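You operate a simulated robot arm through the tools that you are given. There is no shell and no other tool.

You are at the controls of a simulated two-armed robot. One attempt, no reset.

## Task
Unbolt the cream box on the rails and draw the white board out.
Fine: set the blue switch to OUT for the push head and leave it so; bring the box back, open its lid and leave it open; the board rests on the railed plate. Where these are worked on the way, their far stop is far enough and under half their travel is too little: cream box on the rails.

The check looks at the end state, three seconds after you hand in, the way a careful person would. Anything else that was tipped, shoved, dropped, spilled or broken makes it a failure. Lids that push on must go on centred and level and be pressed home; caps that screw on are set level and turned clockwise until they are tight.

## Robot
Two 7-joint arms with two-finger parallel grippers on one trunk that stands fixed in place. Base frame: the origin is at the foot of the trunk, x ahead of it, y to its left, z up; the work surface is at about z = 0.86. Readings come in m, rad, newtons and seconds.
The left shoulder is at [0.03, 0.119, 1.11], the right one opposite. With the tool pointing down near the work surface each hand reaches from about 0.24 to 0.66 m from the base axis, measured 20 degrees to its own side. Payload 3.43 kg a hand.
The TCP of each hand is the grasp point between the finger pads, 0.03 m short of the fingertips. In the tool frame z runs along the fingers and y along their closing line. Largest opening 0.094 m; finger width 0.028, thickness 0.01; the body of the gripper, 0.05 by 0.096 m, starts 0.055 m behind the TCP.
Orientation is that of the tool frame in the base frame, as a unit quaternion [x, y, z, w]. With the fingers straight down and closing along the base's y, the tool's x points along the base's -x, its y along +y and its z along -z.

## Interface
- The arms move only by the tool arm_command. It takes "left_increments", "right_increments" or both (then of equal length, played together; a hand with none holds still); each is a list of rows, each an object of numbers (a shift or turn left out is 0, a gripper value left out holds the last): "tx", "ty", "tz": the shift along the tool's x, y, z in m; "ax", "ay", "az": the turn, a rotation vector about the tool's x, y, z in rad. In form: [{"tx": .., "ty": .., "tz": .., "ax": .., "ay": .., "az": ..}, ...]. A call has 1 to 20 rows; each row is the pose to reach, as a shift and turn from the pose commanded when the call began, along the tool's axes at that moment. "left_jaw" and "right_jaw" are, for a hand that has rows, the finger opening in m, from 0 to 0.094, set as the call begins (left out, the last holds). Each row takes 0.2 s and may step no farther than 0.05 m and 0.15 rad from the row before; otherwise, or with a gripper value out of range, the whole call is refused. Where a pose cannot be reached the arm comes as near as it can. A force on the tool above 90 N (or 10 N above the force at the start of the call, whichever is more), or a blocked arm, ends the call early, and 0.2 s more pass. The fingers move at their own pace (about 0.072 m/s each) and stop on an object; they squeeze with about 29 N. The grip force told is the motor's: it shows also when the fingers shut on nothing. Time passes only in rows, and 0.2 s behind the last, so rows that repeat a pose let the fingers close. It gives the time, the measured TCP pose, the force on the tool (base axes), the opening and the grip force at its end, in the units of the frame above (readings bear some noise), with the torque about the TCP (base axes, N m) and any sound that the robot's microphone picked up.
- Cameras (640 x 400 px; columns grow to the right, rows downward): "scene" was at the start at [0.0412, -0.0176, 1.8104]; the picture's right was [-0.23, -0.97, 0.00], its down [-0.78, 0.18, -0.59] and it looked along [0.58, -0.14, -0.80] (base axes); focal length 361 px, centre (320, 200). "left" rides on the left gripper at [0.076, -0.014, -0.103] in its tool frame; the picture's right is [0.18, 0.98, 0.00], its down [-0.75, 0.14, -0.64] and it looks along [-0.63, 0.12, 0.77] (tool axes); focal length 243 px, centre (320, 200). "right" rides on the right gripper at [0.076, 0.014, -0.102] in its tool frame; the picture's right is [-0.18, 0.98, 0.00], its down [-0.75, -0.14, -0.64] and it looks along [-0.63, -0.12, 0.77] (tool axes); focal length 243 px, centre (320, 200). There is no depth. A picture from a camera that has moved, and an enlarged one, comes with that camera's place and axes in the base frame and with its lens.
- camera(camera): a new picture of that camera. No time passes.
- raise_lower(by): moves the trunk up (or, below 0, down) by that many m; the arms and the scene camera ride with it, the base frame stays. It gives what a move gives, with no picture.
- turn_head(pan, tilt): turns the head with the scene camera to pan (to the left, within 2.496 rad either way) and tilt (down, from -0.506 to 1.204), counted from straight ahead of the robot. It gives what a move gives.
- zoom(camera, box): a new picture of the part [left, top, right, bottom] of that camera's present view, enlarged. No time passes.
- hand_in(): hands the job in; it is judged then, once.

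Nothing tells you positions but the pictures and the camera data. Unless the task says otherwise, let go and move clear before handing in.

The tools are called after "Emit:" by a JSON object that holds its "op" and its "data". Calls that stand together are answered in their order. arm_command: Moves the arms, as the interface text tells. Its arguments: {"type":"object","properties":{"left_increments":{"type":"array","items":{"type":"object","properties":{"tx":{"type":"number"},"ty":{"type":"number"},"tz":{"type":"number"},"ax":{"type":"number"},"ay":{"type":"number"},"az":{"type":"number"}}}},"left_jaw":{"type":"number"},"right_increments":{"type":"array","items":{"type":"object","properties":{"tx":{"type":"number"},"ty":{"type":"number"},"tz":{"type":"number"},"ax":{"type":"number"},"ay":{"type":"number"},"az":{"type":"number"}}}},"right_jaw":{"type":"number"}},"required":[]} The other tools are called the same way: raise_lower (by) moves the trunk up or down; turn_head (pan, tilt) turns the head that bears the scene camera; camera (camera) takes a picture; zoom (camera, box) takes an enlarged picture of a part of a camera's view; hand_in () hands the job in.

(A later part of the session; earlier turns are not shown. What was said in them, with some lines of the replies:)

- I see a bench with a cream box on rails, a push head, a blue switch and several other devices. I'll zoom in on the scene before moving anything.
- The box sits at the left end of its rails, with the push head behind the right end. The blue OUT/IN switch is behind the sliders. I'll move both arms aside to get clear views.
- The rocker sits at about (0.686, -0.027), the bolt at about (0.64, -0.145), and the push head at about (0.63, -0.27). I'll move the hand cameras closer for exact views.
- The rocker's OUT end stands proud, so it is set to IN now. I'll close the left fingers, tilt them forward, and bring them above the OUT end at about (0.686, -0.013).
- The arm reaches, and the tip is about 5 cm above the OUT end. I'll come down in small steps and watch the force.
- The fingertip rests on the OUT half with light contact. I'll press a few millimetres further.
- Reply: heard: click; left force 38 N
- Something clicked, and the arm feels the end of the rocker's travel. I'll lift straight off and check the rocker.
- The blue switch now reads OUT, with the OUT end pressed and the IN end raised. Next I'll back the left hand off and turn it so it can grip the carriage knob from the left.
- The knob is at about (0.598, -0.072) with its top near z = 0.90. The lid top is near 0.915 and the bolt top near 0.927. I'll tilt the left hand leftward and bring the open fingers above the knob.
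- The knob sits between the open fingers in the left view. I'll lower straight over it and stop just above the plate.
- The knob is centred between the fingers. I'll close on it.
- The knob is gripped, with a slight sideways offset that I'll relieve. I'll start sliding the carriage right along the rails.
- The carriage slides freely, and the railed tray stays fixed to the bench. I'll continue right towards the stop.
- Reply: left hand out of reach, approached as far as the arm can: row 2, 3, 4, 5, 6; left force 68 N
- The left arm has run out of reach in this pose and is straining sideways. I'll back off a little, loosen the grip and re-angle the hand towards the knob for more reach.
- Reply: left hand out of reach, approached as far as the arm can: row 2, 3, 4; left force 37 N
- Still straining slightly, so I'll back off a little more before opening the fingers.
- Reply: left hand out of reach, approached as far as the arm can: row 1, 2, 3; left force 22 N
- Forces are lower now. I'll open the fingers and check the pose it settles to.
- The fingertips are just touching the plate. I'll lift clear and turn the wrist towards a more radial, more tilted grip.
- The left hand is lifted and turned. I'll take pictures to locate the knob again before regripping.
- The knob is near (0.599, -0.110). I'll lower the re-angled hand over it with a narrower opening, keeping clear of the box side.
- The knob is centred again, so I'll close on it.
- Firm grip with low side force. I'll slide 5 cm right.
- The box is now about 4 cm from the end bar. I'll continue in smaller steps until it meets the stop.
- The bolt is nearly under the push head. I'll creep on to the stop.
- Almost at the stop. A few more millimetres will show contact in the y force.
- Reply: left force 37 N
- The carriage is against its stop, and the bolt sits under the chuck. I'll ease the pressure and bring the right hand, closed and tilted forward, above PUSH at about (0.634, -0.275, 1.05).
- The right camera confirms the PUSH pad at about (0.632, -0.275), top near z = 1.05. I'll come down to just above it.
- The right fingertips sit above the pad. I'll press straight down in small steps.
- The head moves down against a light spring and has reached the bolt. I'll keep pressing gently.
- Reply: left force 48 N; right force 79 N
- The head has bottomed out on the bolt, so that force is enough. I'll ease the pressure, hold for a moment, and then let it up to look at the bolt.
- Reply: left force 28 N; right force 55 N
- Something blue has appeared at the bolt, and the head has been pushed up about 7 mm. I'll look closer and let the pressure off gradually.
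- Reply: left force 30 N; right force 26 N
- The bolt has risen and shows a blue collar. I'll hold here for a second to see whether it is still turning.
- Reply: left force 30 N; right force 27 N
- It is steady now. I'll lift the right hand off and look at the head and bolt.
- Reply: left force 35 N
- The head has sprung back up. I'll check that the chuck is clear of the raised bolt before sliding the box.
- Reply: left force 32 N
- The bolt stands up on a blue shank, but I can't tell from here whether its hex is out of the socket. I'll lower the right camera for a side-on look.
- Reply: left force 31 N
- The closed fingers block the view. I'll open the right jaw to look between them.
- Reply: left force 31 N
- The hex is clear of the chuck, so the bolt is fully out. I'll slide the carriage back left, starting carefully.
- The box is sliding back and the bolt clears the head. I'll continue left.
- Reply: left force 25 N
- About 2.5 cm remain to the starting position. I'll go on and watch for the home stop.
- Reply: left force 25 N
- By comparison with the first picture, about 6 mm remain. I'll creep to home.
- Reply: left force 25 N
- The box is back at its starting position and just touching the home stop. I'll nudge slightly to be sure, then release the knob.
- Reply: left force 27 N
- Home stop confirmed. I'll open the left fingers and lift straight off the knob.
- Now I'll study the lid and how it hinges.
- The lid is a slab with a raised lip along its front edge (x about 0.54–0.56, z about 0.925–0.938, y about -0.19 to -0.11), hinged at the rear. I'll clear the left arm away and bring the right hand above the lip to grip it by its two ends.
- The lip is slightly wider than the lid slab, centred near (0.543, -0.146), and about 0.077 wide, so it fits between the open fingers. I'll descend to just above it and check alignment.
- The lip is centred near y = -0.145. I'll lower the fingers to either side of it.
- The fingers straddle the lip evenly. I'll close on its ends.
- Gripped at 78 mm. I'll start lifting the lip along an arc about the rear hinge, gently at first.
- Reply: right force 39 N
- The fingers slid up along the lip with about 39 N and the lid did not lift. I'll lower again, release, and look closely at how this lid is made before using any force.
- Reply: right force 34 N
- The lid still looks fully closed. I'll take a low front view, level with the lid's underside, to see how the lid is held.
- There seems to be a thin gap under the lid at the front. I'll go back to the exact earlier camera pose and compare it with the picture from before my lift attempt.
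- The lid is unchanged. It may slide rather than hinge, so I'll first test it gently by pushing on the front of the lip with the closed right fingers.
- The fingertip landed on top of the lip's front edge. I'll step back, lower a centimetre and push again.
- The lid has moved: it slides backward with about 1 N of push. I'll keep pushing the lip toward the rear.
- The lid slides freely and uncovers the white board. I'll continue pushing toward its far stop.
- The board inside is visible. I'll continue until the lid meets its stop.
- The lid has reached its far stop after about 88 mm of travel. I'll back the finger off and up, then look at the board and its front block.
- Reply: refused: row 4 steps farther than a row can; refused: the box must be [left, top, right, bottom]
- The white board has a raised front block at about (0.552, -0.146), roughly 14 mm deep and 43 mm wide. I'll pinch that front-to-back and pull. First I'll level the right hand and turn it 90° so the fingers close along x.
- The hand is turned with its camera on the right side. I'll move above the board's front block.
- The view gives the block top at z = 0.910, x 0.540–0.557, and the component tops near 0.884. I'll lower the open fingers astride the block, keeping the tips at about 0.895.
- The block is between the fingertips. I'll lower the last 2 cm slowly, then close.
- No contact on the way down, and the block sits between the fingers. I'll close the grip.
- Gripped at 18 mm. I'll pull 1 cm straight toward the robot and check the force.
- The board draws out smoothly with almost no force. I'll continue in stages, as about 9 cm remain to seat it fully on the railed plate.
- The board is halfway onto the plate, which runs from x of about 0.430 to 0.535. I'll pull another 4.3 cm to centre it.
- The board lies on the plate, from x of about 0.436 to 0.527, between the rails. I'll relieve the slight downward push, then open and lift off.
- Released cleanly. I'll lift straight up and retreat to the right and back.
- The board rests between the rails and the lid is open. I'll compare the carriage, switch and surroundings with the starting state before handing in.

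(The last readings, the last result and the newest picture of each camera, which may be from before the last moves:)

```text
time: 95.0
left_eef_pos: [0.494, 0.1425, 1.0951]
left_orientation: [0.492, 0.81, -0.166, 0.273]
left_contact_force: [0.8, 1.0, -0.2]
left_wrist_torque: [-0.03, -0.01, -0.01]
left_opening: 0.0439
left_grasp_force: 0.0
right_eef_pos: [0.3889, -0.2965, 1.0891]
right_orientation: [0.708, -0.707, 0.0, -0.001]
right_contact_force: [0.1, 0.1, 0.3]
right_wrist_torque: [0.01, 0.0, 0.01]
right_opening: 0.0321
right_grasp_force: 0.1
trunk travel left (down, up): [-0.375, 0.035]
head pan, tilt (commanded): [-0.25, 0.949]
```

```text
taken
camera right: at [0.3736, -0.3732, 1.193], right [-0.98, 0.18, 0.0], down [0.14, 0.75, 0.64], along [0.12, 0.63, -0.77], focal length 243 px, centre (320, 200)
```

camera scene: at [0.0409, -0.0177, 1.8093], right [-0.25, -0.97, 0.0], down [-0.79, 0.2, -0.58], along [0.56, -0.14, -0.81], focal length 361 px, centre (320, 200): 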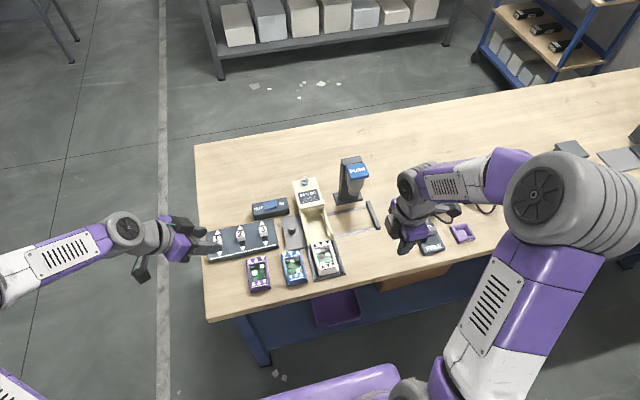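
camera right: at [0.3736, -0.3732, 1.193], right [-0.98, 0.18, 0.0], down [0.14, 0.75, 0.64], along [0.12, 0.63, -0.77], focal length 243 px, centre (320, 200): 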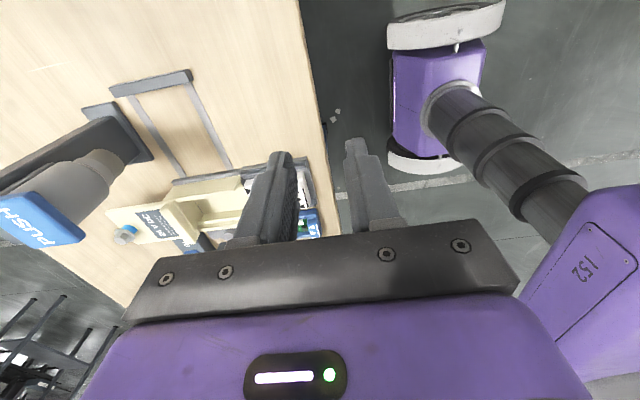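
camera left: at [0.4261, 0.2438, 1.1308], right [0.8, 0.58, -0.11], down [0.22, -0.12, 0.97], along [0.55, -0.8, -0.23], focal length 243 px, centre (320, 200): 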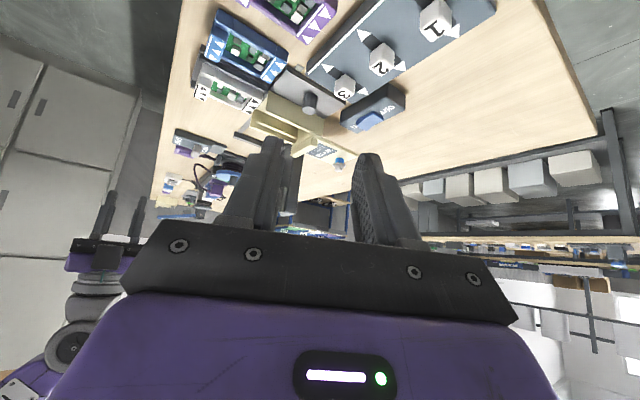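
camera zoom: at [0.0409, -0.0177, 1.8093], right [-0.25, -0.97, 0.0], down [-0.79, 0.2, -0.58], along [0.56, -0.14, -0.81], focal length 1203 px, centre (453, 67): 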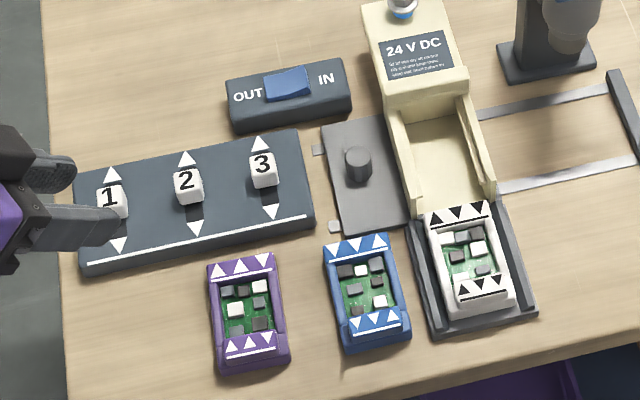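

Emit:
{"op": "zoom", "data": {"camera": "left", "box": [180, 40, 350, 180]}}

Emit:
{"op": "zoom", "data": {"camera": "scene", "box": [305, 230, 345, 260]}}

Emit:
{"op": "zoom", "data": {"camera": "right", "box": [160, 140, 340, 260]}}

```text
2.86 times, centred on (265, 110) of left
camera zoom: at [0.4261, 0.2438, 1.1308], right [0.8, 0.58, -0.11], down [0.22, -0.12, 0.97], along [0.55, -0.8, -0.23], focal length 693 px, centre (477, 457)
```

zoom: 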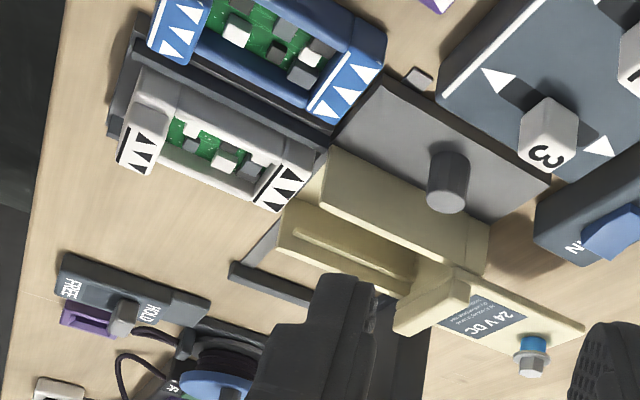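

```text
13.33 times, centred on (325, 245) of scene
camera zoom: at [0.0409, -0.0177, 1.8093], right [-0.25, -0.97, 0.0], down [-0.79, 0.2, -0.58], along [0.56, -0.14, -0.81], focal length 4812 px, centre (253, -400)
```

zoom: 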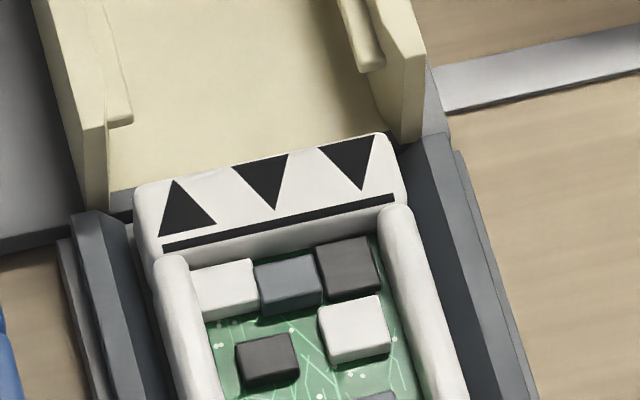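

```text
3.33 times, centred on (250, 200) of right
camera zoom: at [0.3736, -0.3732, 1.193], right [-0.98, 0.18, 0.0], down [0.14, 0.75, 0.64], along [0.12, 0.63, -0.77], focal length 809 px, centre (553, 200)
```

zoom: 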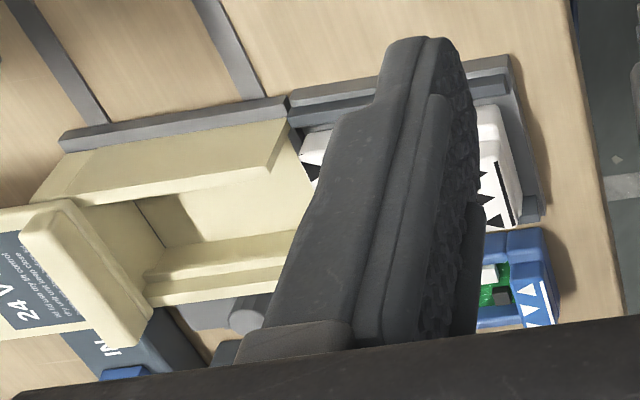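

The checks agree:
- **Switch:** it reads OUT.
- **Box:** it is back at its home stop.
- **Bolt:** it stands out of its hole.
- **Lid:** it is slid fully open.
- **Board:** the white board lies flat between the rails on the plate.

Nothing else has moved and both hands are clear, so I'm handing in.

Emit:
{"op": "hand_in", "data": {}}

```text
The job is handed in.
```

The job is handed in. The cream box is unbolted and the white board has been drawn out onto the railed plate. No verdict has come back; this is what the last pictures showed just before I handed in:

- **Blue switch:** set to OUT and left there. It clicked over on the first press.
- **Bolt:** the push head drove it out after I slid the box along the rails to its far stop. It now stands up out of its hole, showing a blue shank.
- **Cream box:** back at its home stop, in the same place as at the start.
- **Lid:** open. It slides backward and is pushed to its far stop, about 88 mm.
- **White board:** resting between the rails on the plate, clear of the box.
- **Everything else:** the number sliders and the other two boards look as they did at the start, and I never touched the HOLD/FREE lever. Both hands have let go and are clear.

My first try at the lid was wrong. I gripped the lip and lifted, taking it for a hinged lid; the fingers slipped at about 39 N, and pictures afterwards showed the lid unchanged.
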